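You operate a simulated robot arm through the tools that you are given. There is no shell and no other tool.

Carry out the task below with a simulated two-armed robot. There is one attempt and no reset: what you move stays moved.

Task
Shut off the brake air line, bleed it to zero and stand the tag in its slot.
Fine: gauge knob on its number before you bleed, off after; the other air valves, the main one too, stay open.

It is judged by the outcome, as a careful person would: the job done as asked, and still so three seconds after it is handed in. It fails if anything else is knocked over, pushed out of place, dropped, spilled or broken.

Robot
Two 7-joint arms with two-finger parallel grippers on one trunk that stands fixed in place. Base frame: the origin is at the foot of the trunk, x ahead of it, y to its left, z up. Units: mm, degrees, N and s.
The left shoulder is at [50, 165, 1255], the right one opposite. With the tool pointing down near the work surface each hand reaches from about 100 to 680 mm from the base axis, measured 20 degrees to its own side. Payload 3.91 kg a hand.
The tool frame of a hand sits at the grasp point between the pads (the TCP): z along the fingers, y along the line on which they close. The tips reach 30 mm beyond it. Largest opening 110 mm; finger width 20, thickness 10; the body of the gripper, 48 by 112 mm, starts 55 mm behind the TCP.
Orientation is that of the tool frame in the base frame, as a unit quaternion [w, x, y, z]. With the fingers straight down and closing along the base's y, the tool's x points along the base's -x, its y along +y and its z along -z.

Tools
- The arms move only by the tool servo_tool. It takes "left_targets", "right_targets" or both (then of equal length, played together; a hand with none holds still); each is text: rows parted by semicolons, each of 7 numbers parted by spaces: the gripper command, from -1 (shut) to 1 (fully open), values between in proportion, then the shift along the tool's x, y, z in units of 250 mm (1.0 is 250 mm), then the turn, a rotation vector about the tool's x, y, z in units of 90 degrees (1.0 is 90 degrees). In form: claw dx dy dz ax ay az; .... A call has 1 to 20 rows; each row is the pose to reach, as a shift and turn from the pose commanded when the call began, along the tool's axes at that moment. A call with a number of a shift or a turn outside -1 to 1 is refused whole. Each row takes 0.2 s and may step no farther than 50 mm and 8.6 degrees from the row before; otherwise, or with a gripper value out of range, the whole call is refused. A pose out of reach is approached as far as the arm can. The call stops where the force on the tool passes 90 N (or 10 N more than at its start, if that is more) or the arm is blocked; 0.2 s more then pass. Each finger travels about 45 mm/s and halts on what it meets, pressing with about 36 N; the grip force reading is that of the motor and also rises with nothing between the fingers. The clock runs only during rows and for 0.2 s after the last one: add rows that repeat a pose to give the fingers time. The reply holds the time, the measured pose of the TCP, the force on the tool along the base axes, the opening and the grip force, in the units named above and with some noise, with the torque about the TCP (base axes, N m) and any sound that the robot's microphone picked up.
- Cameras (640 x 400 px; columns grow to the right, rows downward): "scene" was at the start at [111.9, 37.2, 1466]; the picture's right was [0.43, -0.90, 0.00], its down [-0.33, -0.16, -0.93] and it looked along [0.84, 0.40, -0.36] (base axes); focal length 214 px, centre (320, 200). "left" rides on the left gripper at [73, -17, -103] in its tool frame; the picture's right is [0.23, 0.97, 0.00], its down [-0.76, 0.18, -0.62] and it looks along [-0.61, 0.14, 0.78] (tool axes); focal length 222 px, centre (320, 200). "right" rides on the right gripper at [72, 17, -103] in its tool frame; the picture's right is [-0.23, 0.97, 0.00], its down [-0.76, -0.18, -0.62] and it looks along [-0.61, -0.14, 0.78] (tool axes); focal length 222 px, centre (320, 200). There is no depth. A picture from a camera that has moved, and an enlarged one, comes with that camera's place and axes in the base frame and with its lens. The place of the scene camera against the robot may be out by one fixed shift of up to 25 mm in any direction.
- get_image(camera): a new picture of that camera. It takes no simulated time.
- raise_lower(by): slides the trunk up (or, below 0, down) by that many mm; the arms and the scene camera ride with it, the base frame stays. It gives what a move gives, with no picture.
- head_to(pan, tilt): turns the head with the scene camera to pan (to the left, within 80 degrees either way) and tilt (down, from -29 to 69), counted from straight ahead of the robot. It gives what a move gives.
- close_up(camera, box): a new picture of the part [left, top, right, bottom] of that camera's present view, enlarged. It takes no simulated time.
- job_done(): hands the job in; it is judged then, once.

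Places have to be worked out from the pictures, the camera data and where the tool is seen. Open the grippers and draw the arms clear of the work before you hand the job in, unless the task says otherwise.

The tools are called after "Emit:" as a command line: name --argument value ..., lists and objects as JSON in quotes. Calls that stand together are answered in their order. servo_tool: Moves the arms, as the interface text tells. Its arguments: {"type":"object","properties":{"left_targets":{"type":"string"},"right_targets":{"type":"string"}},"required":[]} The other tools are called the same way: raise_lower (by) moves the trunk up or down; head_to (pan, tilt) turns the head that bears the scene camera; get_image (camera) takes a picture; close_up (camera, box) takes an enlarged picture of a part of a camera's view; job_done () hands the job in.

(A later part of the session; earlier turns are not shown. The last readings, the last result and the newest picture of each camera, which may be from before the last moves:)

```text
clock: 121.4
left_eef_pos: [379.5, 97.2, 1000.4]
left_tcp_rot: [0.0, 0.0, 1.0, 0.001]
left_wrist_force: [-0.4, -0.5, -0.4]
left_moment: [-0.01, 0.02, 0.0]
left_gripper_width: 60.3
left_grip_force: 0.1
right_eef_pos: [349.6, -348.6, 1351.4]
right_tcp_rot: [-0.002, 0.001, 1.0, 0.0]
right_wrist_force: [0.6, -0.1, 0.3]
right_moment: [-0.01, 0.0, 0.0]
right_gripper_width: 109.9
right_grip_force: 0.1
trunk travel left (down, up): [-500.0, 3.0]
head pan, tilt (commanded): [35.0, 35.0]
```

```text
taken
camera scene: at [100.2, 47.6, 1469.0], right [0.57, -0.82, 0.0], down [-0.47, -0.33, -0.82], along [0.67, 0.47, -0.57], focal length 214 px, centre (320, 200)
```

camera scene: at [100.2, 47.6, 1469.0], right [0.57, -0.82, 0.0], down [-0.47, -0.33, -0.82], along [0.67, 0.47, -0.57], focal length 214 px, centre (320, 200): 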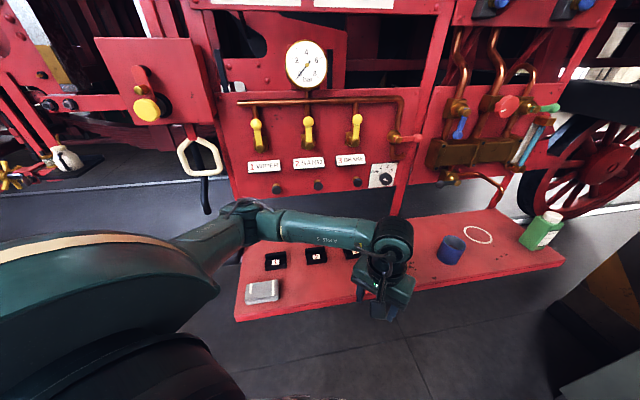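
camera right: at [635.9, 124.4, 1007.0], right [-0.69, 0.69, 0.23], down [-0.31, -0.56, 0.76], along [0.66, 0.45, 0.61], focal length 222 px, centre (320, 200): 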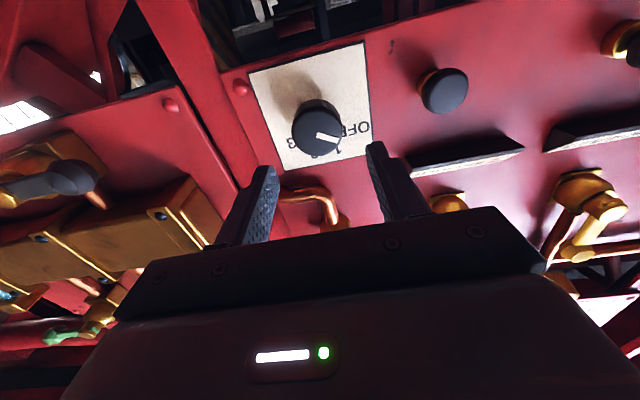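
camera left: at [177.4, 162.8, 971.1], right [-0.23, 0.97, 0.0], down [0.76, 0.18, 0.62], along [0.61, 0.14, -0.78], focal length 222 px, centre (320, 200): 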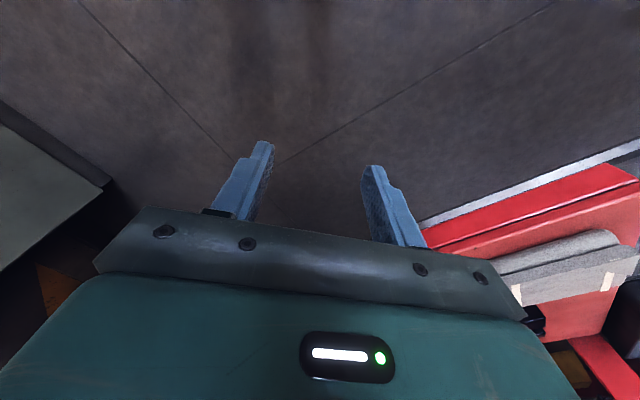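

The left arm is now in the good posture (elbow forward-left and slightly below the shoulder). I pitch the hand up to level with a 45° heading about its wrist.

Emit:
servo_tool --left_targets "0.1 -0.03 0.03 -0.043 -0.028 -0.067 -0.028; 0.1 -0.061 0.061 -0.086 -0.056 -0.135 -0.056; 0.1 -0.091 0.091 -0.129 -0.084 -0.202 -0.084; 0.1 -0.121 0.121 -0.171 -0.112 -0.270 -0.112; 0.1 -0.151 0.151 -0.214 -0.140 -0.337 -0.140; 0.1 -0.182 0.182 -0.257 -0.168 -0.405 -0.168; 0.1 -0.212 0.212 -0.3 -0.196 -0.472 -0.196; 0.1 -0.242 0.242 -0.343 -0.223 -0.539 -0.223; 0.1 -0.273 0.273 -0.386 -0.251 -0.607 -0.251; 0.1 -0.303 0.303 -0.429 -0.279 -0.674 -0.279; 0.1 -0.333 0.333 -0.471 -0.307 -0.742 -0.307; 0.1 -0.363 0.363 -0.514 -0.335 -0.809 -0.335; 0.1 -0.394 0.394 -0.557 -0.363 -0.877 -0.363; 0.1 -0.424 0.424 -0.6 -0.391 -0.944 -0.391; 0.1 -0.424 0.424 -0.6 -0.391 -0.944 -0.391"

Emit:
get_image --camera "scene"

Emit:
get_image --camera "left"

```text
clock: 124.6
left_eef_pos: [485.5, 208.3, 1153.4]
left_tcp_rot: [0.655, -0.271, 0.652, 0.27]
left_wrist_force: [-0.7, -0.3, -0.6]
left_moment: [-0.05, 0.0, -0.03]
left_gripper_width: 60.4
left_grip_force: 0.1
right_eef_pos: [349.4, -348.6, 1353.0]
right_tcp_rot: [-0.002, 0.001, 1.0, -0.001]
right_wrist_force: [0.2, -0.1, 0.3]
right_moment: [-0.01, -0.02, 0.02]
right_gripper_width: 110.0
right_grip_force: 0.0
trunk travel left (down, up): [-500.0, 3.0]
head pan, tilt (commanded): [35.0, 35.0]
```

```text
taken
camera scene: at [100.2, 47.9, 1469.0], right [0.57, -0.82, 0.0], down [-0.47, -0.33, -0.82], along [0.67, 0.47, -0.57], focal length 214 px, centre (320, 200)
```

scene: 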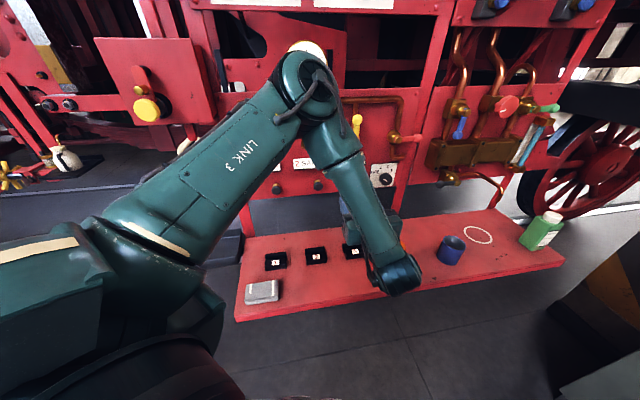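

```text
taken
camera left: at [424.2, 124.1, 1081.0], right [-0.69, 0.69, -0.23], down [-0.57, -0.32, 0.76], along [0.45, 0.65, 0.61], focal length 222 px, centre (320, 200)
```

left: 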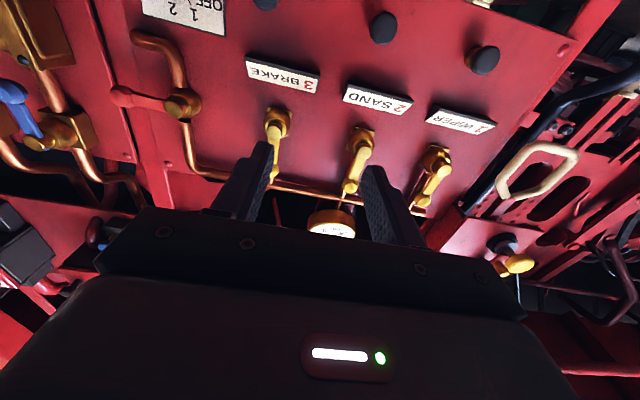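

Reached exactly, and the upper arm is now well past its old stop (u ≈ [0.87, 0.2, 0.44]) — the arm is unflipped. I raise the hand 80 mm and then lower the trunk 160 mm so the shoulder is near knob height.

Emit:
servo_tool --left_targets "0.1 -0.1 0 0 0 0 0; 0.1 -0.2 0 0 0 0 0; 0.1 -0.32 0 0 0 0 0; 0.1 -0.32 0 0 0 0 0"

Emit:
raise_lower --by -160

Emit:
get_image --camera "scene"

Emit:
get_image --camera "left"

```text
clock: 125.6
left_eef_pos: [484.3, 206.6, 1232.5]
left_tcp_rot: [0.653, -0.271, 0.653, 0.27]
left_wrist_force: [-0.7, -0.3, 0.0]
left_moment: [-0.01, 0.03, 0.02]
left_gripper_width: 60.5
left_grip_force: 0.0
right_eef_pos: [348.4, -348.9, 1352.5]
right_tcp_rot: [-0.002, 0.0, 1.0, -0.001]
right_wrist_force: [-0.3, 1.2, 0.5]
right_moment: [0.01, 0.01, 0.0]
right_gripper_width: 110.1
right_grip_force: 0.0
trunk travel left (down, up): [-500.0, 3.0]
head pan, tilt (commanded): [35.0, 35.0]
```

```text
clock: 127.4
left_eef_pos: [484.5, 206.8, 1073.7]
left_tcp_rot: [0.654, -0.271, 0.652, 0.27]
left_wrist_force: [-0.4, 0.8, 0.0]
left_moment: [-0.02, 0.02, -0.02]
left_gripper_width: 60.4
left_grip_force: 0.1
right_eef_pos: [349.1, -349.3, 1192.5]
right_tcp_rot: [-0.003, 0.001, 1.0, -0.001]
right_wrist_force: [0.0, -0.2, -0.9]
right_moment: [-0.03, -0.03, 0.02]
right_gripper_width: 110.0
right_grip_force: 0.1
trunk travel left (down, up): [-340.0, 163.0]
head pan, tilt (commanded): [35.0, 35.0]
```

```text
taken
camera scene: at [100.1, 47.6, 1309.1], right [0.57, -0.82, 0.0], down [-0.47, -0.33, -0.82], along [0.67, 0.47, -0.57], focal length 214 px, centre (320, 200)
```

scene: 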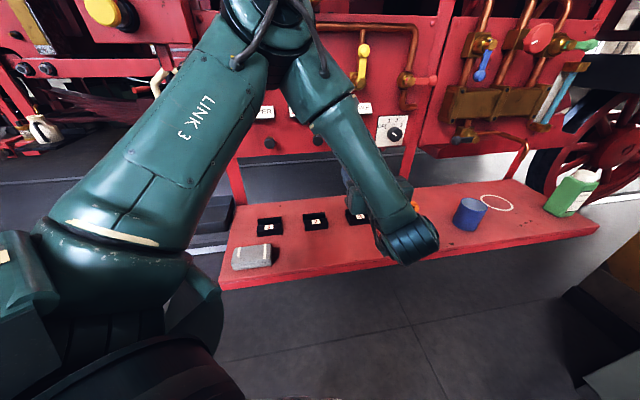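

```text
taken
camera left: at [423.8, 122.7, 1000.1], right [-0.69, 0.69, -0.23], down [-0.57, -0.32, 0.76], along [0.45, 0.65, 0.61], focal length 222 px, centre (320, 200)
```

left: 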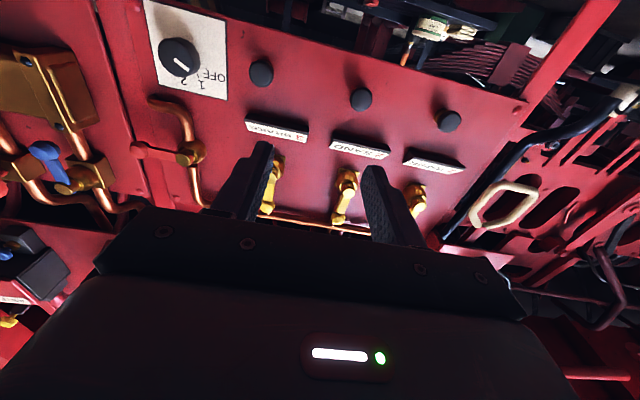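

I can see the knob from the left hand now. I move to a standoff in front of it, arching upward on the way so the camera housing passes well over the tag.

Emit:
servo_tool --left_targets "0.1 -0.12 -0.02 0.02 0 0 0; 0.1 -0.25 -0.08 0.07 0 0 0; 0.1 -0.28 -0.2 0.16 0 0 0; 0.1 -0.28 -0.34 0.27 0 0 0; 0.1 -0.28 -0.48 0.38 0 0 0; 0.1 -0.28 -0.61 0.5 0 0 0; 0.1 -0.2 -0.7 0.58 0 0 0; 0.1 -0.08 -0.734 0.604 0 0 0; 0.1 0 -0.734 0.604 0 0 0; 0.1 0 -0.734 0.604 0 0 0"

Emit:
get_image --camera "scene"

Emit:
get_image --camera "left"

```text
clock: 129.6
left_eef_pos: [721.2, 182.9, 1075.6]
left_tcp_rot: [0.654, -0.27, 0.653, 0.271]
left_wrist_force: [-0.9, -0.4, 0.0]
left_moment: [0.01, 0.0, 0.02]
left_gripper_width: 60.6
left_grip_force: 0.1
right_eef_pos: [349.6, -350.1, 1193.0]
right_tcp_rot: [-0.002, 0.001, 1.0, -0.002]
right_wrist_force: [0.3, -0.1, -1.3]
right_moment: [0.01, 0.0, -0.01]
right_gripper_width: 110.1
right_grip_force: 0.1
trunk travel left (down, up): [-340.0, 163.0]
head pan, tilt (commanded): [35.0, 35.0]
```

```text
taken
camera scene: at [100.2, 47.5, 1309.1], right [0.57, -0.82, 0.0], down [-0.47, -0.33, -0.82], along [0.67, 0.47, -0.57], focal length 214 px, centre (320, 200)
```

scene: 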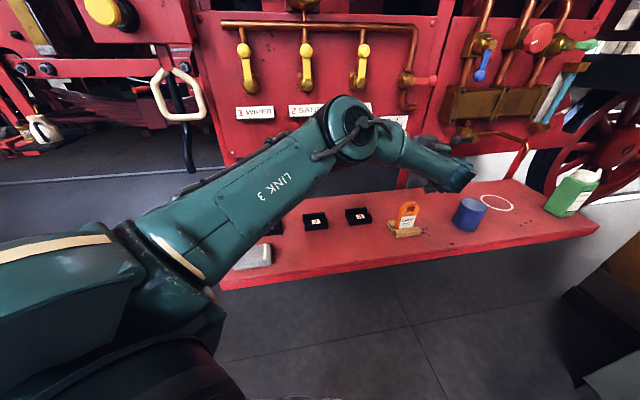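

```text
taken
camera left: at [658.3, 99.4, 1003.5], right [-0.69, 0.69, -0.23], down [-0.57, -0.32, 0.76], along [0.45, 0.65, 0.61], focal length 222 px, centre (320, 200)
```

left: 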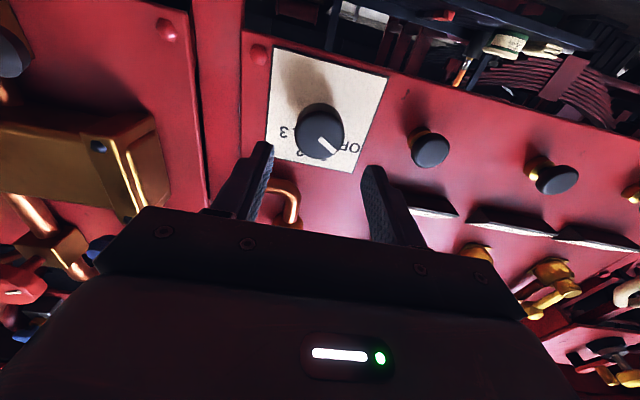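

The left hand is squarely in front of the knob and fully within reach. Turning OFF→3 needs +120° about the tool axis, so I test the start angle by rolling the hand to about −110° here.

Emit:
servo_tool --left_targets "0.1 0 0 0 0 0 -0.09; 0.1 0 0 0 0 0 -0.18; 0.1 0 0 0 0 0 -0.27; 0.1 0 0 0 0 0 -0.36; 0.1 0 0 0 0 0 -0.45; 0.1 0 0 0 0 0 -0.54; 0.1 0 0 0 0 0 -0.63; 0.1 0 0 0 0 0 -0.72; 0.1 0 0 0 0 0 -0.81; 0.1 0 0 0 0 0 -0.9; 0.1 0 0 0 0 0 -0.99; 0.1 0 0 0 0 0 -0.99"

Emit:
get_image --camera "left"

Emit:
get_image --camera "scene"

```text
clock: 132.2
left_eef_pos: [722.1, 183.7, 1072.4]
left_tcp_rot: [0.655, -0.651, 0.274, -0.267]
left_wrist_force: [-0.3, 0.1, -0.7]
left_moment: [0.0, 0.01, 0.02]
left_gripper_width: 60.2
left_grip_force: 0.0
right_eef_pos: [347.9, -348.2, 1191.9]
right_tcp_rot: [-0.001, 0.001, 1.0, -0.001]
right_wrist_force: [-0.3, 0.0, 0.4]
right_moment: [0.01, 0.0, 0.01]
right_gripper_width: 110.0
right_grip_force: 0.0
trunk travel left (down, up): [-340.0, 163.0]
head pan, tilt (commanded): [35.0, 35.0]
```

```text
taken
camera left: at [700.2, 60.0, 1088.7], right [0.15, -0.15, -0.98], down [-0.98, 0.1, -0.17], along [0.12, 0.98, -0.13], focal length 222 px, centre (320, 200)
```

left: 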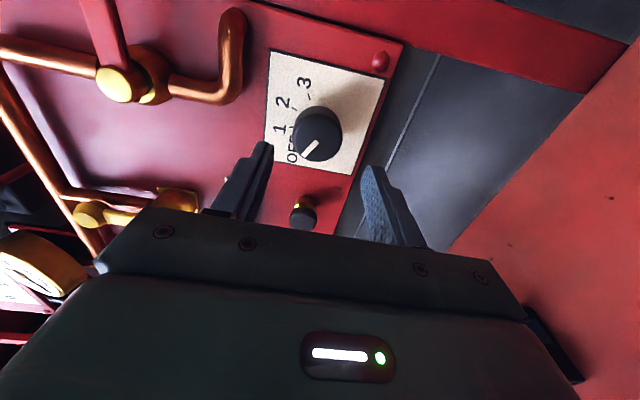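

```text
taken
camera scene: at [100.2, 47.5, 1309.1], right [0.57, -0.82, 0.0], down [-0.47, -0.33, -0.82], along [0.67, 0.47, -0.57], focal length 214 px, centre (320, 200)
```

scene: 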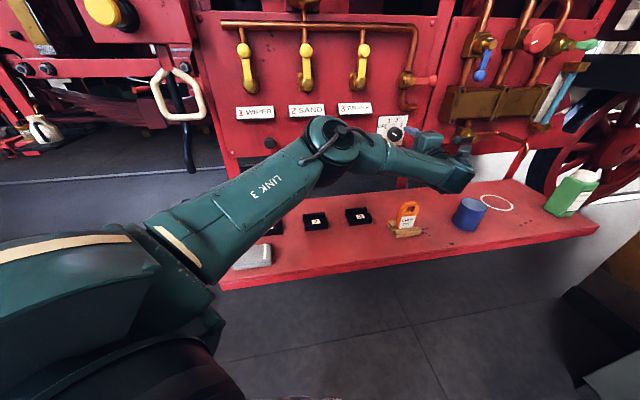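

Roll −89° is fine with no drift; knob centre estimates: lateral ≈380, z≈1074, face ≈722 along the normal. I roll a further −25° (start ≈ −114°) and then advance so the fingertips straddle the knob by about 18 mm.

Emit:
servo_tool --left_targets "0.1 0 0 0 0 0 -0.09; 0.1 0 0 0 0 0 -0.18; 0.1 0 0 0 0 0 -0.278; 0.1 0 0 0 0 0 -0.278"

Emit:
servo_tool --left_targets "0.1 0.002 -0.005 0.06 0 0 0; 0.1 0.002 -0.005 0.12 0 0 0; 0.1 0.002 -0.005 0.17 0 0 0; 0.1 0.002 -0.005 0.17 0 0 0"

Emit:
get_image --camera "left"

Emit:
close_up --camera "left" --box '[220, 80, 420, 260]'

```text
refused: row 3 steps farther than a row can; nothing moved
```

```text
clock: 133.2
left_eef_pos: [752.8, 214.4, 1074.0]
left_tcp_rot: [0.656, -0.65, 0.275, -0.266]
left_wrist_force: [0.7, 0.0, -0.2]
left_moment: [0.0, -0.03, -0.01]
left_gripper_width: 60.6
left_grip_force: 0.0
right_eef_pos: [349.5, -349.6, 1192.0]
right_tcp_rot: [-0.002, 0.001, 1.0, -0.001]
right_wrist_force: [-1.0, -0.6, -0.4]
right_moment: [0.02, 0.02, 0.03]
right_gripper_width: 110.0
right_grip_force: 0.2
trunk travel left (down, up): [-340.0, 163.0]
head pan, tilt (commanded): [35.0, 35.0]
```

```text
taken
camera left: at [730.6, 90.4, 1089.5], right [0.15, -0.15, -0.98], down [-0.98, 0.1, -0.17], along [0.12, 0.98, -0.13], focal length 222 px, centre (320, 200)
```

left: 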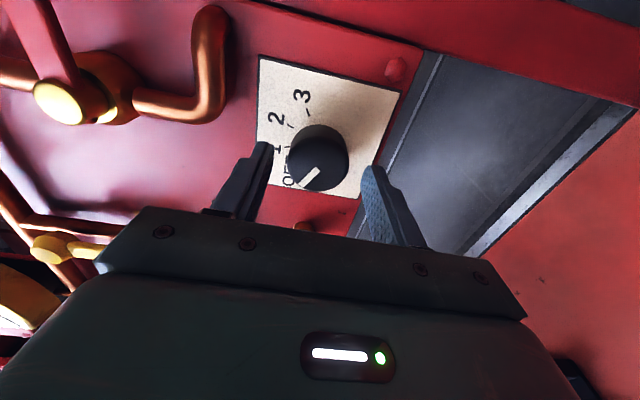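

```text
2.22 times, centred on (320, 170) of left
camera zoom: at [730.6, 90.4, 1089.5], right [0.15, -0.15, -0.98], down [-0.98, 0.1, -0.17], along [0.12, 0.98, -0.13], focal length 494 px, centre (320, 267)
```

zoom: 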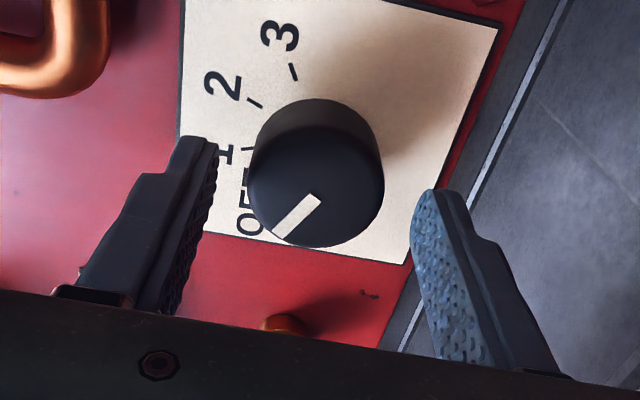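

The roll call was refused for a too-large step, but the advance worked: fingertips are now at the knob's face, nicely centred (knob ≈41 mm in a 60 mm opening). I now do the extra −25° roll in smaller steps, then advance 20 mm.

Emit:
servo_tool --left_targets "0.1 0 0 0 0 0 -0.07; 0.1 0 0 0 0 0 -0.14; 0.1 0 0 0 0 0 -0.21; 0.1 0 0 0 0 0 -0.275; 0.1 0 0 0 0 0 -0.275"

Emit:
servo_tool --left_targets "0.1 0 0 0.03 0 0 0; 0.1 0 0 0.06 0 0 0; 0.1 0 0 0.085 0 0 0; 0.1 0 0 0.085 0 0 0"

Emit:
get_image --camera "left"

Emit:
close_up --camera "left" --box '[220, 80, 420, 260]'

```text
clock: 134.4
left_eef_pos: [752.4, 211.9, 1074.2]
left_tcp_rot: [-0.583, 0.695, -0.129, 0.401]
left_wrist_force: [-0.6, -0.5, -0.2]
left_moment: [-0.01, -0.01, 0.01]
left_gripper_width: 60.7
left_grip_force: 0.1
right_eef_pos: [348.4, -348.9, 1191.6]
right_tcp_rot: [-0.002, 0.0, 1.0, -0.001]
right_wrist_force: [-0.2, -0.1, 0.2]
right_moment: [0.02, -0.02, -0.02]
right_gripper_width: 110.0
right_grip_force: 0.1
trunk travel left (down, up): [-340.0, 163.0]
head pan, tilt (commanded): [35.0, 35.0]
```

```text
clock: 135.4
left_eef_pos: [768.0, 227.9, 1073.9]
left_tcp_rot: [-0.583, 0.695, -0.13, 0.4]
left_wrist_force: [-0.6, 0.5, 0.5]
left_moment: [0.03, -0.01, -0.02]
left_gripper_width: 60.7
left_grip_force: 0.1
right_eef_pos: [348.8, -348.6, 1191.6]
right_tcp_rot: [-0.001, 0.0, 1.0, -0.002]
right_wrist_force: [-0.5, -0.3, -0.7]
right_moment: [-0.02, 0.0, 0.02]
right_gripper_width: 109.9
right_grip_force: 0.0
trunk travel left (down, up): [-340.0, 163.0]
head pan, tilt (commanded): [35.0, 35.0]
```

```text
taken
camera left: at [735.8, 114.2, 1119.0], right [0.43, -0.43, -0.8], down [-0.88, 0.0, -0.47], along [0.2, 0.91, -0.37], focal length 222 px, centre (320, 200)
```

left: 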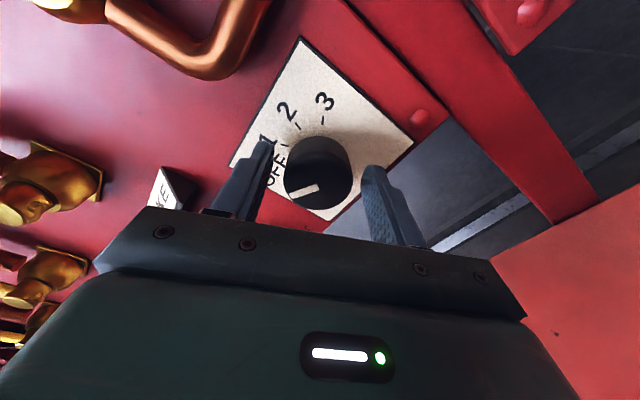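

```text
2.22 times, centred on (320, 170) of left
camera zoom: at [735.8, 114.2, 1119.0], right [0.43, -0.43, -0.8], down [-0.88, 0.0, -0.47], along [0.2, 0.91, -0.37], focal length 494 px, centre (320, 267)
```

zoom: 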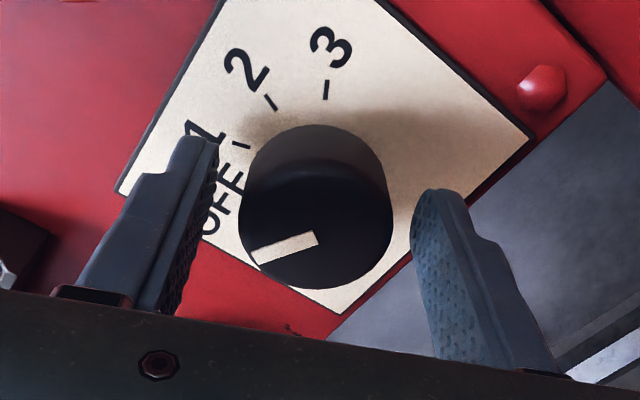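

The fingers now straddle the knob by about 20 mm with no contact force (face at ≈711). I close the gripper on the knob without moving.

Emit:
servo_tool --left_targets "-1 0 0 0 0 0 0; -1 0 0 0 0 0 0; -1 0 0 0 0 0 0; -1 0 0 0 0 0 0"

Emit:
close_up --camera "left" --box '[220, 80, 420, 260]'

Emit:
get_image --camera "scene"

```text
clock: 136.4
left_eef_pos: [767.6, 229.4, 1075.4]
left_tcp_rot: [-0.584, 0.694, -0.128, 0.4]
left_wrist_force: [0.8, 0.1, 3.4]
left_moment: [-0.04, 0.04, 0.18]
left_gripper_width: 41.1
left_grip_force: 44.9
right_eef_pos: [348.0, -347.5, 1191.5]
right_tcp_rot: [-0.001, 0.0, 1.0, -0.001]
right_wrist_force: [-0.1, 1.0, -0.1]
right_moment: [-0.01, 0.02, 0.0]
right_gripper_width: 110.0
right_grip_force: 0.0
trunk travel left (down, up): [-340.0, 163.0]
head pan, tilt (commanded): [35.0, 35.0]
```

```text
2.22 times, centred on (320, 170) of left
camera zoom: at [735.6, 114.4, 1119.8], right [0.43, -0.42, -0.8], down [-0.88, 0.0, -0.47], along [0.2, 0.91, -0.37], focal length 494 px, centre (320, 267)
```

zoom: 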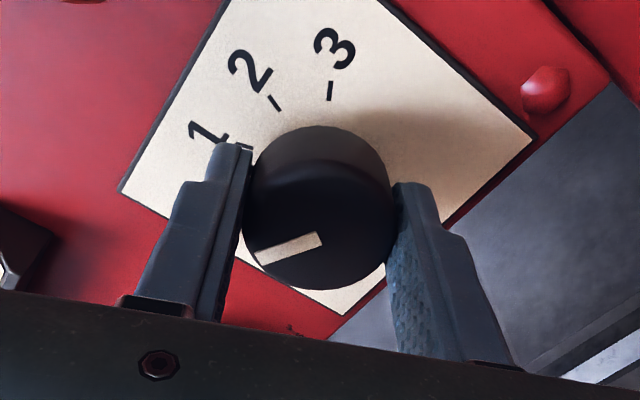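

```text
taken
camera scene: at [100.0, 47.5, 1309.1], right [0.57, -0.82, 0.0], down [-0.47, -0.33, -0.82], along [0.67, 0.47, -0.57], focal length 214 px, centre (320, 200)
```

scene: 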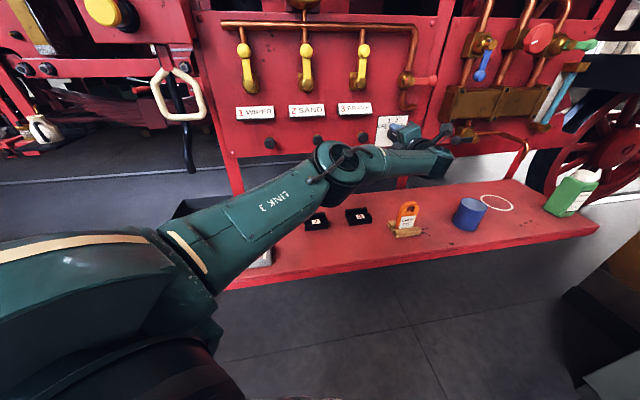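

Firm grip at 41.1 mm. Now I turn the knob clockwise (+ about the tool axis) by 80° in steps, holding the grip, then check.

Emit:
servo_tool --left_targets "-1 0 0 0 0 0 0.08; -1 0 0 0 0 0 0.16; -1 0 0 0 0 0 0.24; -1 0 0 0 0 0 0.32; -1 0 0 0 0 0 0.4; -1 0 0 0 0 0 0.48; -1 0 0 0 0 0 0.56; -1 0 0 0 0 0 0.64; -1 0 0 0 0 0 0.72; -1 0 0 0 0 0 0.8; -1 0 0 0 0 0 0.889; -1 0 0 0 0 0 0.889"

Emit:
get_image --camera "left"

Emit:
close_up --camera "left" --box '[220, 80, 420, 260]'

```text
clock: 139.0
left_eef_pos: [767.4, 229.3, 1075.0]
left_tcp_rot: [0.704, -0.449, 0.546, 0.069]
left_wrist_force: [3.5, 2.5, 4.9]
left_moment: [-0.31, 0.31, -0.5]
left_gripper_width: 41.0
left_grip_force: 44.7
right_eef_pos: [347.4, -348.1, 1193.2]
right_tcp_rot: [-0.002, 0.001, 1.0, 0.0]
right_wrist_force: [-0.3, 0.2, -0.6]
right_moment: [0.01, -0.02, 0.0]
right_gripper_width: 110.0
right_grip_force: 0.0
trunk travel left (down, up): [-340.0, 163.0]
head pan, tilt (commanded): [35.0, 35.0]
```

```text
taken
camera left: at [732.0, 118.3, 1023.4], right [-0.48, 0.48, -0.73], down [-0.85, -0.04, 0.53], along [0.23, 0.87, 0.43], focal length 222 px, centre (320, 200)
```

left: 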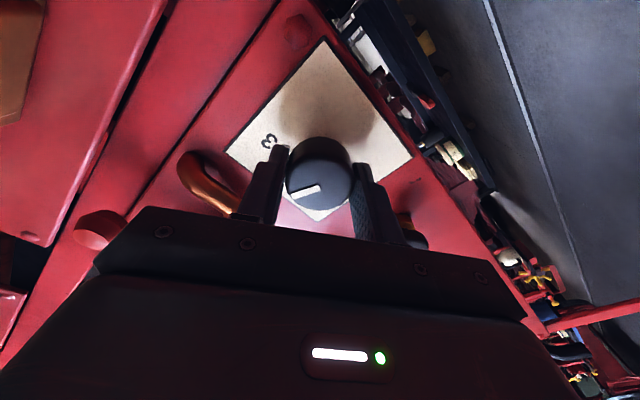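

```text
2.22 times, centred on (320, 170) of left
camera zoom: at [732.0, 118.3, 1023.4], right [-0.48, 0.48, -0.73], down [-0.85, -0.04, 0.53], along [0.23, 0.87, 0.43], focal length 494 px, centre (320, 267)
```

zoom: 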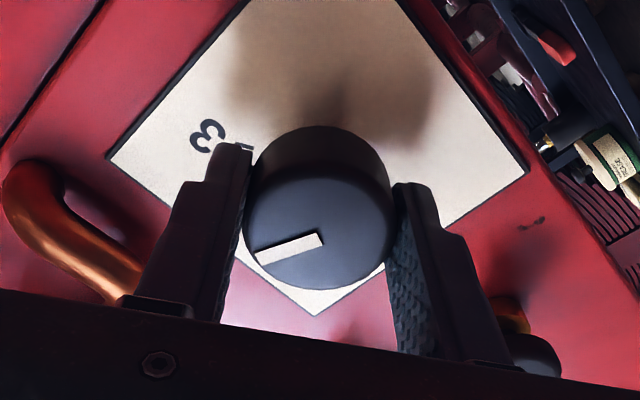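

The knob is turning with the hand. I turn the remaining 40°.

Emit:
servo_tool --left_targets "-1 0 0 0 0 0 0.08; -1 0 0 0 0 0 0.16; -1 0 0 0 0 0 0.24; -1 0 0 0 0 0 0.32; -1 0 0 0 0 0 0.4; -1 0 0 0 0 0 0.444; -1 0 0 0 0 0 0.444; -1 0 0 0 0 0 0.444"

Emit:
close_up --camera "left" --box '[220, 80, 420, 260]'

Emit:
get_image --camera "scene"

```text
clock: 140.8
left_eef_pos: [766.9, 229.4, 1074.2]
left_tcp_rot: [0.638, -0.237, 0.666, 0.306]
left_wrist_force: [-13.8, 2.5, -1.9]
left_moment: [-0.16, -0.66, 0.67]
left_gripper_width: 41.0
left_grip_force: 45.3
right_eef_pos: [348.0, -349.2, 1193.3]
right_tcp_rot: [-0.001, 0.001, 1.0, -0.002]
right_wrist_force: [-0.3, -0.1, -0.4]
right_moment: [0.02, 0.01, 0.03]
right_gripper_width: 109.9
right_grip_force: 0.1
trunk travel left (down, up): [-340.0, 163.0]
head pan, tilt (commanded): [35.0, 35.0]
```

```text
2.22 times, centred on (320, 170) of left
camera zoom: at [699.7, 150.3, 1000.4], right [-0.7, 0.7, -0.12], down [-0.51, -0.37, 0.78], along [0.5, 0.61, 0.62], focal length 494 px, centre (320, 267)
```

zoom: 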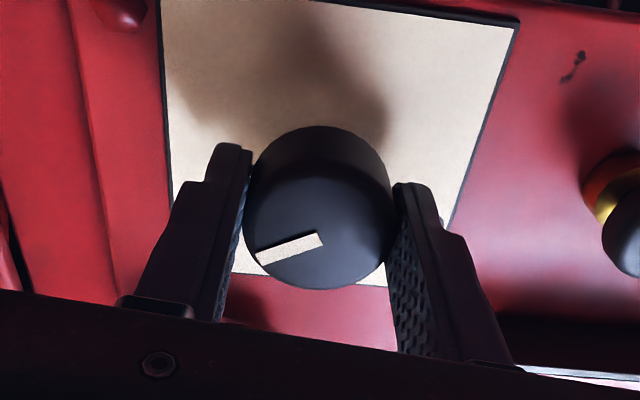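

```text
taken
camera scene: at [98.7, 48.0, 1309.1], right [0.57, -0.82, 0.0], down [-0.47, -0.33, -0.82], along [0.67, 0.47, -0.57], focal length 214 px, centre (320, 200)
```

scene: 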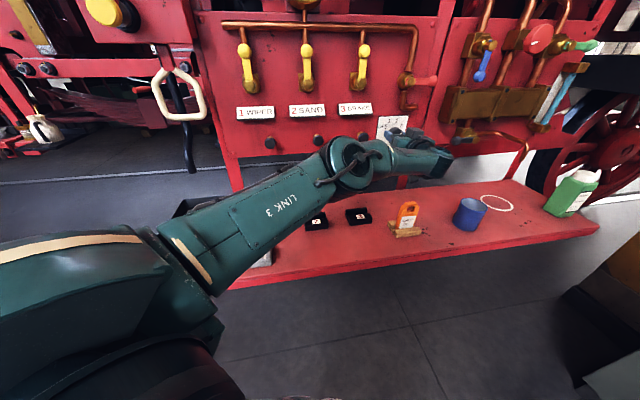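

The knob has been turned 120°. I tilt the head up to read the gauge and view the knob before releasing.

Emit:
head_to --pan 40 --tilt 15

Emit:
get_image --camera "scene"

```text
clock: 141.7
left_eef_pos: [765.0, 228.9, 1075.5]
left_tcp_rot: [0.638, -0.236, 0.667, 0.304]
left_wrist_force: [-16.7, 2.8, -4.2]
left_moment: [-0.68, 0.07, 0.43]
left_gripper_width: 41.1
left_grip_force: 45.1
right_eef_pos: [347.4, -348.7, 1193.4]
right_tcp_rot: [-0.001, 0.001, 1.0, -0.001]
right_wrist_force: [-0.6, 0.2, -0.5]
right_moment: [0.0, 0.0, 0.0]
right_gripper_width: 110.2
right_grip_force: 0.1
trunk travel left (down, up): [-340.0, 163.0]
head pan, tilt (commanded): [40.0, 15.0]
```

```text
taken
camera scene: at [98.0, 57.8, 1341.1], right [0.64, -0.77, 0.0], down [-0.2, -0.17, -0.97], along [0.74, 0.62, -0.26], focal length 214 px, centre (320, 200)
```

scene: 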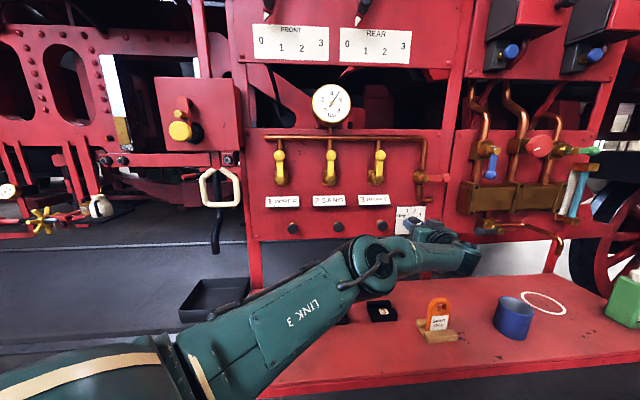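

Emit:
close_up --camera "scene" --box '[300, 75, 364, 135]'

Emit:
close_up --camera "scene" --box '[370, 190, 450, 240]'

```text
6.67 times, centred on (332, 105) of scene
camera zoom: at [98.0, 57.8, 1341.1], right [0.64, -0.77, 0.0], down [-0.2, -0.17, -0.97], along [0.74, 0.62, -0.26], focal length 1430 px, centre (240, 833)
```

zoom: 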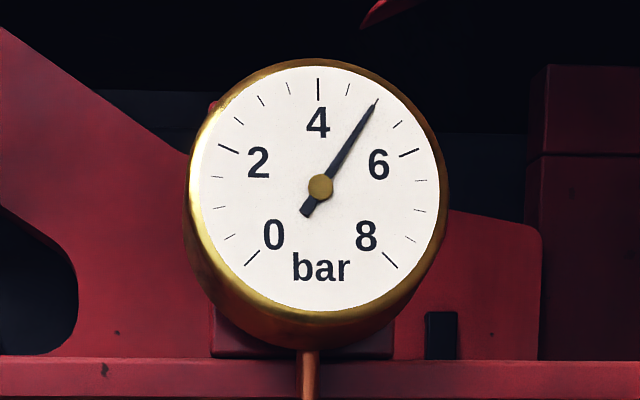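

```text
8.00 times, centred on (410, 215) of scene
camera zoom: at [98.0, 57.8, 1341.1], right [0.64, -0.77, 0.0], down [-0.2, -0.17, -0.97], along [0.74, 0.62, -0.26], focal length 1716 px, centre (-400, 80)
```

zoom: 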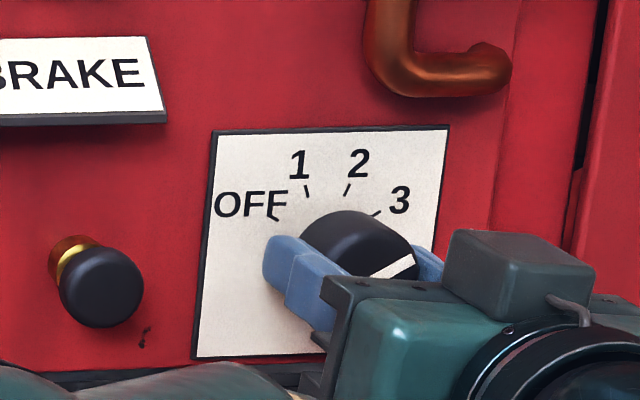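

The gauge reads 5 bar and the pointer aims at 3. I open the gripper, let the fingers part, then back straight off.

Emit:
servo_tool --left_targets "0.1 0 0 0 0 0 0; 0.1 0 0 0 0 0 0; 0.1 0 0 0 0 0 0; 0.1 0 0 -0.06 0 0 0; 0.1 0 0 -0.14 0 0 0; 0.1 0 0 -0.22 0 0 0; 0.1 0 0 -0.3 0 0 0; 0.1 0 0 -0.3 0 0 0"

Emit:
close_up --camera "scene" --box '[340, 120, 468, 240]'

Emit:
get_image --camera "left"

Emit:
close_up --camera "left" --box '[240, 60, 400, 200]'

```text
clock: 143.5
left_eef_pos: [713.3, 178.1, 1074.0]
left_tcp_rot: [0.638, -0.236, 0.666, 0.305]
left_wrist_force: [0.8, -0.1, -0.6]
left_moment: [0.0, 0.01, -0.01]
left_gripper_width: 60.5
left_grip_force: 0.0
right_eef_pos: [348.5, -349.0, 1191.4]
right_tcp_rot: [-0.003, 0.001, 1.0, -0.001]
right_wrist_force: [-0.3, 0.6, -0.5]
right_moment: [0.01, -0.02, 0.03]
right_gripper_width: 109.9
right_grip_force: 0.1
trunk travel left (down, up): [-340.0, 163.0]
head pan, tilt (commanded): [40.0, 15.0]
```

```text
3.33 times, centred on (404, 180) of scene
camera zoom: at [99.7, 57.1, 1341.0], right [0.64, -0.77, 0.0], down [-0.2, -0.17, -0.97], along [0.74, 0.62, -0.26], focal length 715 px, centre (40, 267)
```

zoom: 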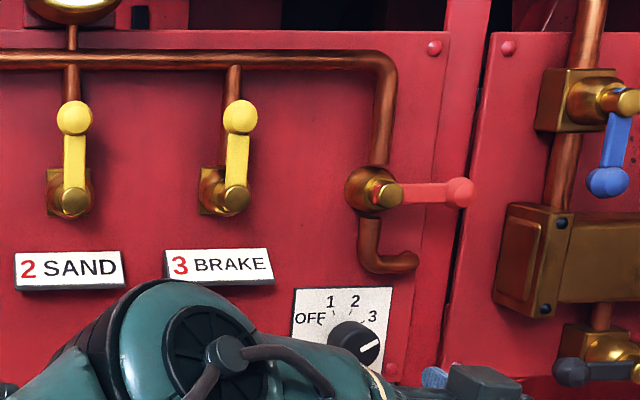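

```text
taken
camera left: at [646.9, 98.7, 999.6], right [-0.7, 0.7, -0.12], down [-0.51, -0.37, 0.78], along [0.5, 0.61, 0.62], focal length 222 px, centre (320, 200)
```

left: 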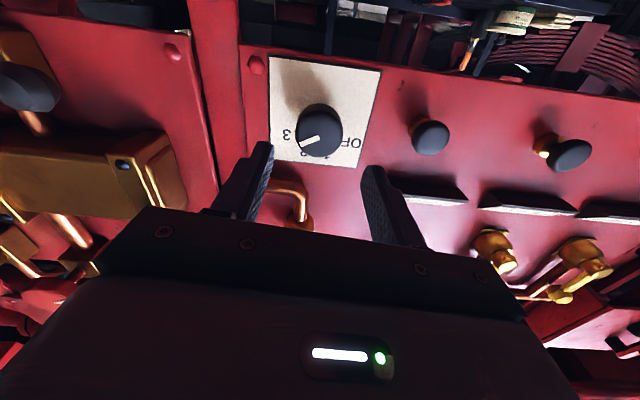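

```text
2.86 times, centred on (320, 130) of left
camera zoom: at [646.9, 98.7, 999.6], right [-0.7, 0.7, -0.12], down [-0.51, -0.37, 0.78], along [0.5, 0.61, 0.62], focal length 635 px, centre (320, 400)
```

zoom: 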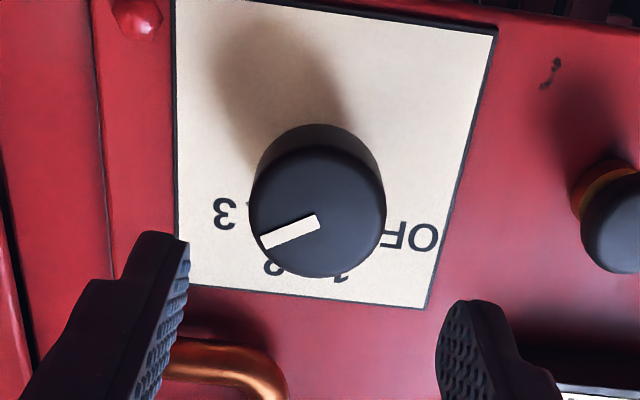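

Knob is on 3 and the gauge showed 5 bar. Next the brake valve: I close the fingers into a pusher and move up-left, staying at standoff distance, to a spot just left of the brake lever (pivot ≈ lateral 250, z 1220).

Emit:
servo_tool --left_targets "-1 -0.06 0.06 -0.08 0 0 -0.01; -1 -0.16 0.16 -0.1 0 0 -0.02; -1 -0.27 0.27 -0.1 0 0 -0.03; -1 -0.38 0.38 -0.1 0 0 -0.04; -1 -0.49 0.5 -0.1 0 0 -0.05; -1 -0.6 0.62 -0.08 0 0 -0.06; -1 -0.682 0.7 -0.04 0 0 -0.069; -1 -0.682 0.7 -0.04 0 0 -0.069"

Emit:
get_image --camera "left"

Emit:
get_image --camera "scene"

```text
clock: 145.3
left_eef_pos: [595.9, 277.9, 1261.8]
left_tcp_rot: [0.653, -0.271, 0.653, 0.271]
left_wrist_force: [0.6, -1.4, 0.7]
left_moment: [0.01, 0.01, 0.02]
left_gripper_width: 0.1
left_grip_force: 35.8
right_eef_pos: [348.7, -349.7, 1191.9]
right_tcp_rot: [-0.002, 0.001, 1.0, -0.002]
right_wrist_force: [0.9, 0.6, 0.8]
right_moment: [0.01, -0.02, 0.0]
right_gripper_width: 109.9
right_grip_force: 0.0
trunk travel left (down, up): [-340.0, 163.0]
head pan, tilt (commanded): [40.0, 15.0]
```

```text
taken
camera left: at [534.8, 193.1, 1190.0], right [-0.69, 0.69, -0.23], down [-0.57, -0.31, 0.76], along [0.45, 0.65, 0.61], focal length 222 px, centre (320, 200)
```

left: 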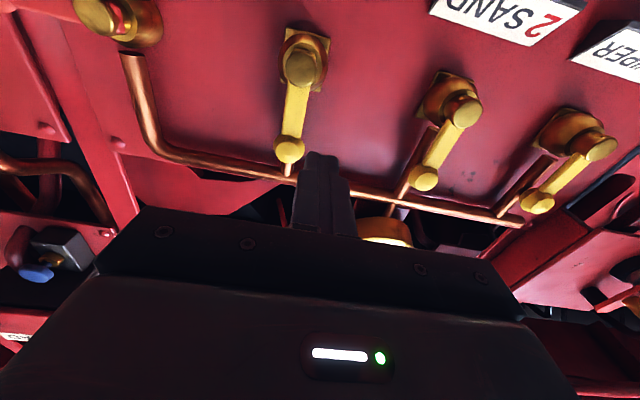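

```text
taken
camera scene: at [99.7, 57.0, 1341.0], right [0.64, -0.77, 0.0], down [-0.2, -0.17, -0.97], along [0.74, 0.62, -0.26], focal length 214 px, centre (320, 200)
```

scene: 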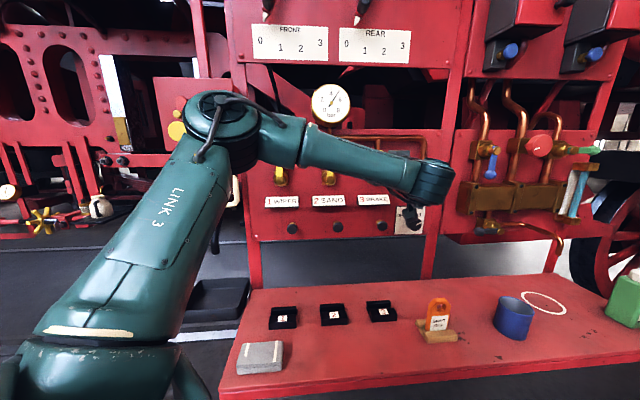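

From two left-camera views the brake ball is at [677, 325, 1288] (lateral 249, depth 709) and the pivot at z≈1218. My closed fingers are ~6 mm left of the lever bar; I slide them straight in to just past the bar depth, below the ball.

Emit:
servo_tool --left_targets "-1 0.019 0.006 0.06 0 0 0; -1 0.019 0.006 0.12 0 0 0; -1 0.019 0.006 0.18 0 0 0; -1 0.019 0.006 0.23 0 0 0; -1 0.019 0.006 0.264 0 0 0; -1 0.019 0.006 0.264 0 0 0"

Emit:
get_image --camera "left"

Emit:
close_up --camera "left" --box '[230, 60, 410, 240]'

Emit:
close_up --camera "scene" --box '[330, 120, 458, 220]'

```text
clock: 146.7
left_eef_pos: [641.4, 327.6, 1257.3]
left_tcp_rot: [0.654, -0.271, 0.653, 0.27]
left_wrist_force: [0.4, 1.2, 0.8]
left_moment: [-0.03, -0.02, -0.02]
left_gripper_width: 0.0
left_grip_force: 36.4
right_eef_pos: [348.4, -349.2, 1191.9]
right_tcp_rot: [-0.001, 0.001, 1.0, -0.002]
right_wrist_force: [0.5, 0.4, 0.2]
right_moment: [-0.01, 0.0, 0.0]
right_gripper_width: 110.0
right_grip_force: 0.0
trunk travel left (down, up): [-340.0, 163.0]
head pan, tilt (commanded): [40.0, 15.0]
```

```text
taken
camera left: at [579.4, 243.7, 1185.2], right [-0.69, 0.69, -0.23], down [-0.57, -0.31, 0.76], along [0.45, 0.65, 0.61], focal length 222 px, centre (320, 200)
```

left: 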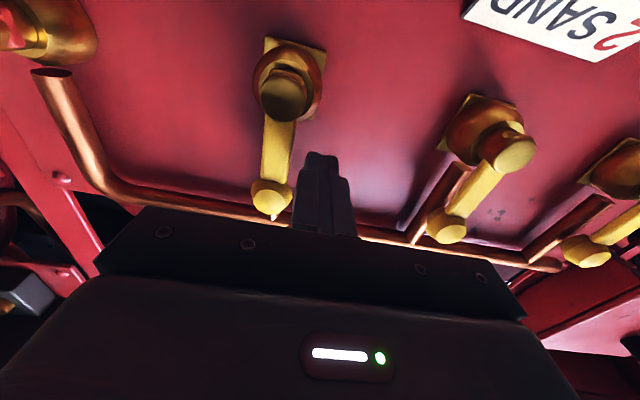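

```text
2.22 times, centred on (320, 150) of left
camera zoom: at [579.4, 243.7, 1185.2], right [-0.69, 0.69, -0.23], down [-0.57, -0.31, 0.76], along [0.45, 0.65, 0.61], focal length 494 px, centre (320, 311)
```

zoom: 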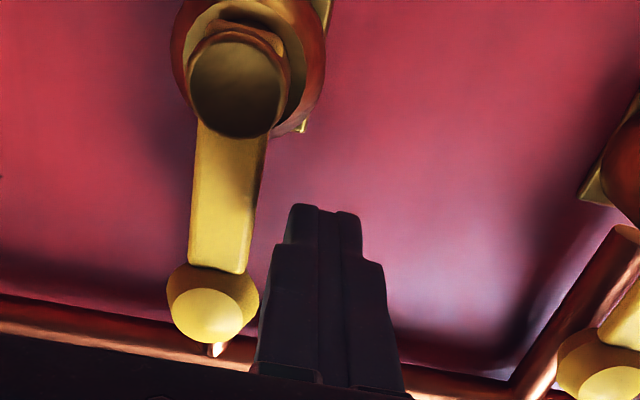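

```text
4.00 times, centred on (394, 170) of scene
camera zoom: at [99.6, 57.0, 1341.1], right [0.64, -0.77, 0.0], down [-0.2, -0.17, -0.97], along [0.74, 0.62, -0.26], focal length 858 px, centre (24, 320)
```

zoom: 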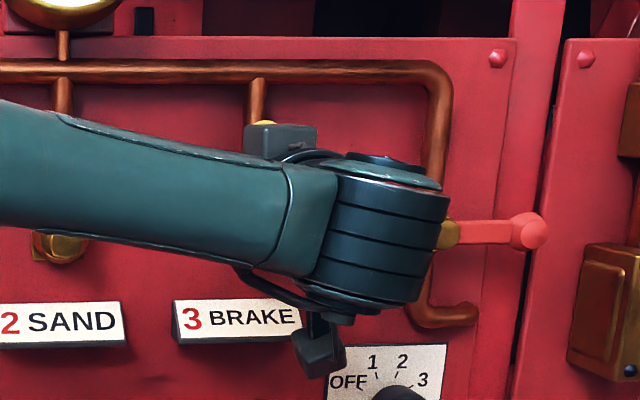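

The pusher is beside the lever with ~8 mm gap and no contact. I push gently to the right (clockwise, the usual way to close) by about 20 mm and watch the force.

Emit:
servo_tool --left_targets "-1 0 -0.02 0 0 0 0; -1 0 -0.036 0 0 0 0; -1 -0.004 -0.05 0 0 0 0; -1 -0.008 -0.065 0 0 0 0; -1 -0.011 -0.08 0 0 0 0; -1 -0.011 -0.08 0 0 0 0"

Emit:
close_up --camera "left" --box '[230, 60, 410, 240]'

```text
clock: 148.1
left_eef_pos: [655.2, 314.7, 1259.5]
left_tcp_rot: [0.655, -0.271, 0.652, 0.268]
left_wrist_force: [-7.1, 5.4, -4.0]
left_moment: [0.02, 0.12, 0.16]
left_gripper_width: 0.1
left_grip_force: 35.6
right_eef_pos: [348.4, -348.4, 1193.8]
right_tcp_rot: [-0.001, 0.001, 1.0, -0.001]
right_wrist_force: [0.1, -0.2, -1.1]
right_moment: [0.04, 0.0, 0.03]
right_gripper_width: 110.2
right_grip_force: 0.0
trunk travel left (down, up): [-340.0, 163.0]
head pan, tilt (commanded): [40.0, 15.0]
```

```text
2.22 times, centred on (320, 150) of left
camera zoom: at [594.6, 229.6, 1187.2], right [-0.69, 0.69, -0.23], down [-0.57, -0.31, 0.76], along [0.45, 0.65, 0.61], focal length 494 px, centre (320, 311)
```

zoom: 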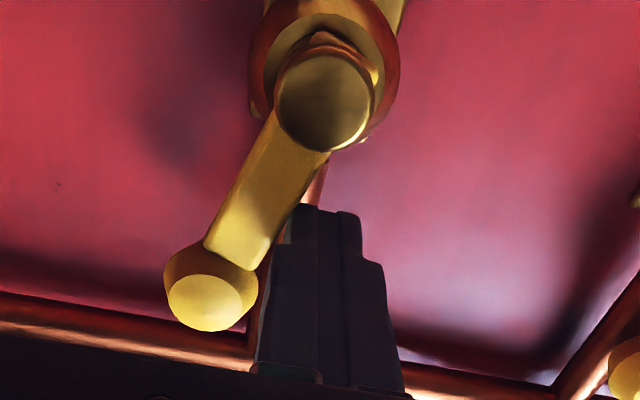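

The lever is turning clockwise with only ~9 N, so this direction is free. I continue along the arc to about 60°.

Emit:
servo_tool --left_targets "-1 -0.006 -0.019 0 0 0 0; -1 -0.007 -0.034 0 0 0 0; -1 -0.007 -0.049 0 0 0 0; -1 -0.005 -0.064 0 0 0 0; -1 -0.002 -0.079 0 0 0 0; -1 0.003 -0.094 0 0 0 0; -1 0.008 -0.108 0 0 0 0; -1 0.015 -0.121 0 0 0 0; -1 0.022 -0.134 0 0 0 0; -1 0.022 -0.134 0 0 0 0"

Emit:
close_up --camera "left" --box '[230, 60, 410, 240]'

```text
clock: 150.3
left_eef_pos: [679.3, 288.8, 1254.1]
left_tcp_rot: [0.655, -0.27, 0.652, 0.268]
left_wrist_force: [-2.2, 3.1, 1.7]
left_moment: [0.06, -0.03, 0.11]
left_gripper_width: 0.0
left_grip_force: 35.6
right_eef_pos: [347.2, -349.0, 1192.1]
right_tcp_rot: [-0.001, 0.001, 1.0, -0.001]
right_wrist_force: [-0.9, -0.5, 0.0]
right_moment: [0.0, -0.01, 0.0]
right_gripper_width: 110.0
right_grip_force: 0.0
trunk travel left (down, up): [-340.0, 163.0]
head pan, tilt (commanded): [40.0, 15.0]
```

```text
2.22 times, centred on (320, 150) of left
camera zoom: at [618.8, 204.1, 1182.9], right [-0.69, 0.69, -0.23], down [-0.57, -0.31, 0.76], along [0.45, 0.65, 0.61], focal length 494 px, centre (320, 311)
```

zoom: 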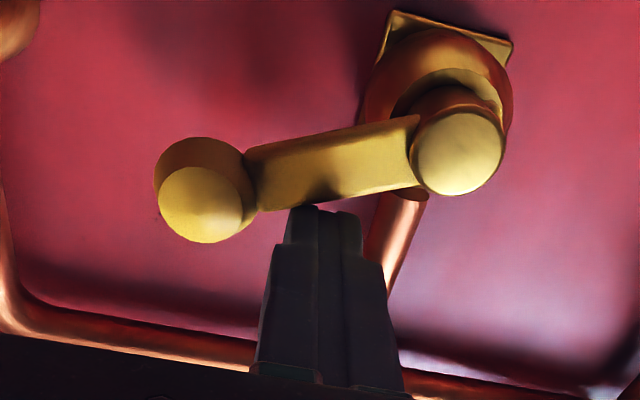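

The lever is about 70° round. I follow the arc down to 90° and slightly beyond, watching for the stop.

Emit:
servo_tool --left_targets "-1 0.01 -0.009 0 0 0 0; -1 0.02 -0.016 0 0 0 0; -1 0.031 -0.027 0 0 0 0; -1 0.042 -0.036 0 0 0 0; -1 0.055 -0.044 0 0 0 0; -1 0.068 -0.052 0 0 0 0; -1 0.068 -0.052 0 0 0 0"

Emit:
close_up --camera "left" --box '[230, 60, 410, 240]'

Emit:
close_up --camera "scene" --box '[300, 75, 460, 240]'

```text
clock: 151.9
left_eef_pos: [689.3, 279.2, 1238.5]
left_tcp_rot: [0.655, -0.272, 0.652, 0.27]
left_wrist_force: [-1.7, 2.1, 7.3]
left_moment: [0.1, -0.05, 0.05]
left_gripper_width: 0.0
left_grip_force: 35.7
right_eef_pos: [348.5, -348.7, 1191.6]
right_tcp_rot: [-0.001, 0.002, 1.0, -0.001]
right_wrist_force: [-0.3, -0.6, 0.6]
right_moment: [0.02, -0.01, 0.0]
right_gripper_width: 110.0
right_grip_force: 0.0
trunk travel left (down, up): [-340.0, 163.0]
head pan, tilt (commanded): [40.0, 15.0]
```

```text
2.22 times, centred on (320, 150) of left
camera zoom: at [627.3, 195.1, 1166.2], right [-0.69, 0.69, -0.23], down [-0.57, -0.31, 0.76], along [0.45, 0.65, 0.61], focal length 494 px, centre (320, 311)
```

zoom: 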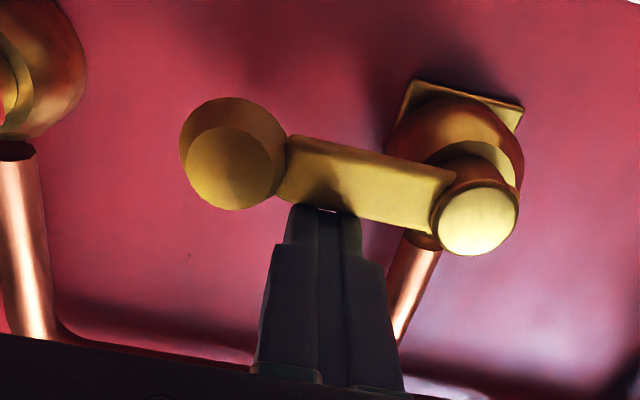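

```text
2.42 times, centred on (380, 158) of scene
camera zoom: at [98.6, 56.9, 1341.2], right [0.64, -0.77, 0.0], down [-0.2, -0.17, -0.97], along [0.74, 0.62, -0.26], focal length 520 px, centre (174, 303)
```

zoom: 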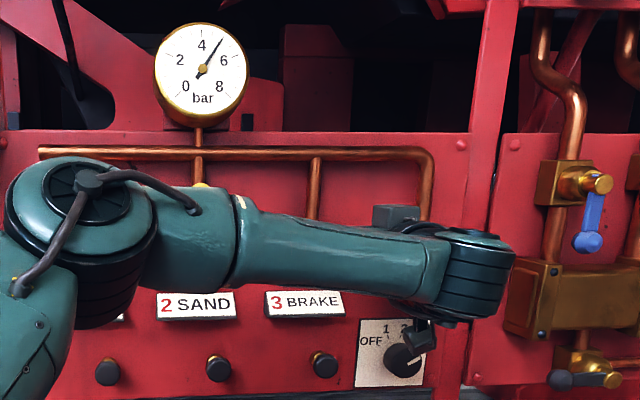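

The lever looks about horizontal. I nudge 4 mm further to see if it's at its stop.

Emit:
servo_tool --left_targets "-1 0.008 -0.002 0 0 0 0; -1 0.016 -0.003 0 0 0 0; -1 0.016 -0.003 0 0 0 0"

Emit:
close_up --camera "left" --box '[230, 60, 410, 240]'

```text
clock: 152.7
left_eef_pos: [690.1, 279.6, 1237.7]
left_tcp_rot: [0.657, -0.272, 0.649, 0.27]
left_wrist_force: [5.7, 5.8, 23.3]
left_moment: [0.46, -0.39, 0.05]
left_gripper_width: 0.0
left_grip_force: 35.8
right_eef_pos: [346.7, -349.6, 1194.1]
right_tcp_rot: [-0.001, 0.001, 1.0, 0.0]
right_wrist_force: [0.2, -0.6, 0.2]
right_moment: [0.0, 0.02, 0.0]
right_gripper_width: 109.9
right_grip_force: 0.1
trunk travel left (down, up): [-340.0, 163.0]
head pan, tilt (commanded): [40.0, 15.0]
```

```text
2.22 times, centred on (320, 150) of left
camera zoom: at [628.0, 195.1, 1165.2], right [-0.69, 0.69, -0.23], down [-0.58, -0.32, 0.75], along [0.44, 0.65, 0.61], focal length 494 px, centre (320, 311)
```

zoom: 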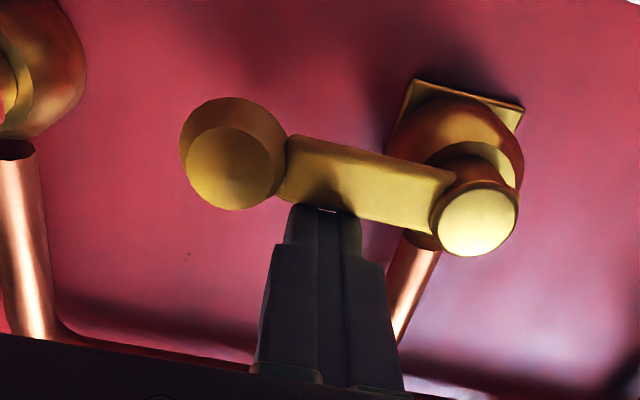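

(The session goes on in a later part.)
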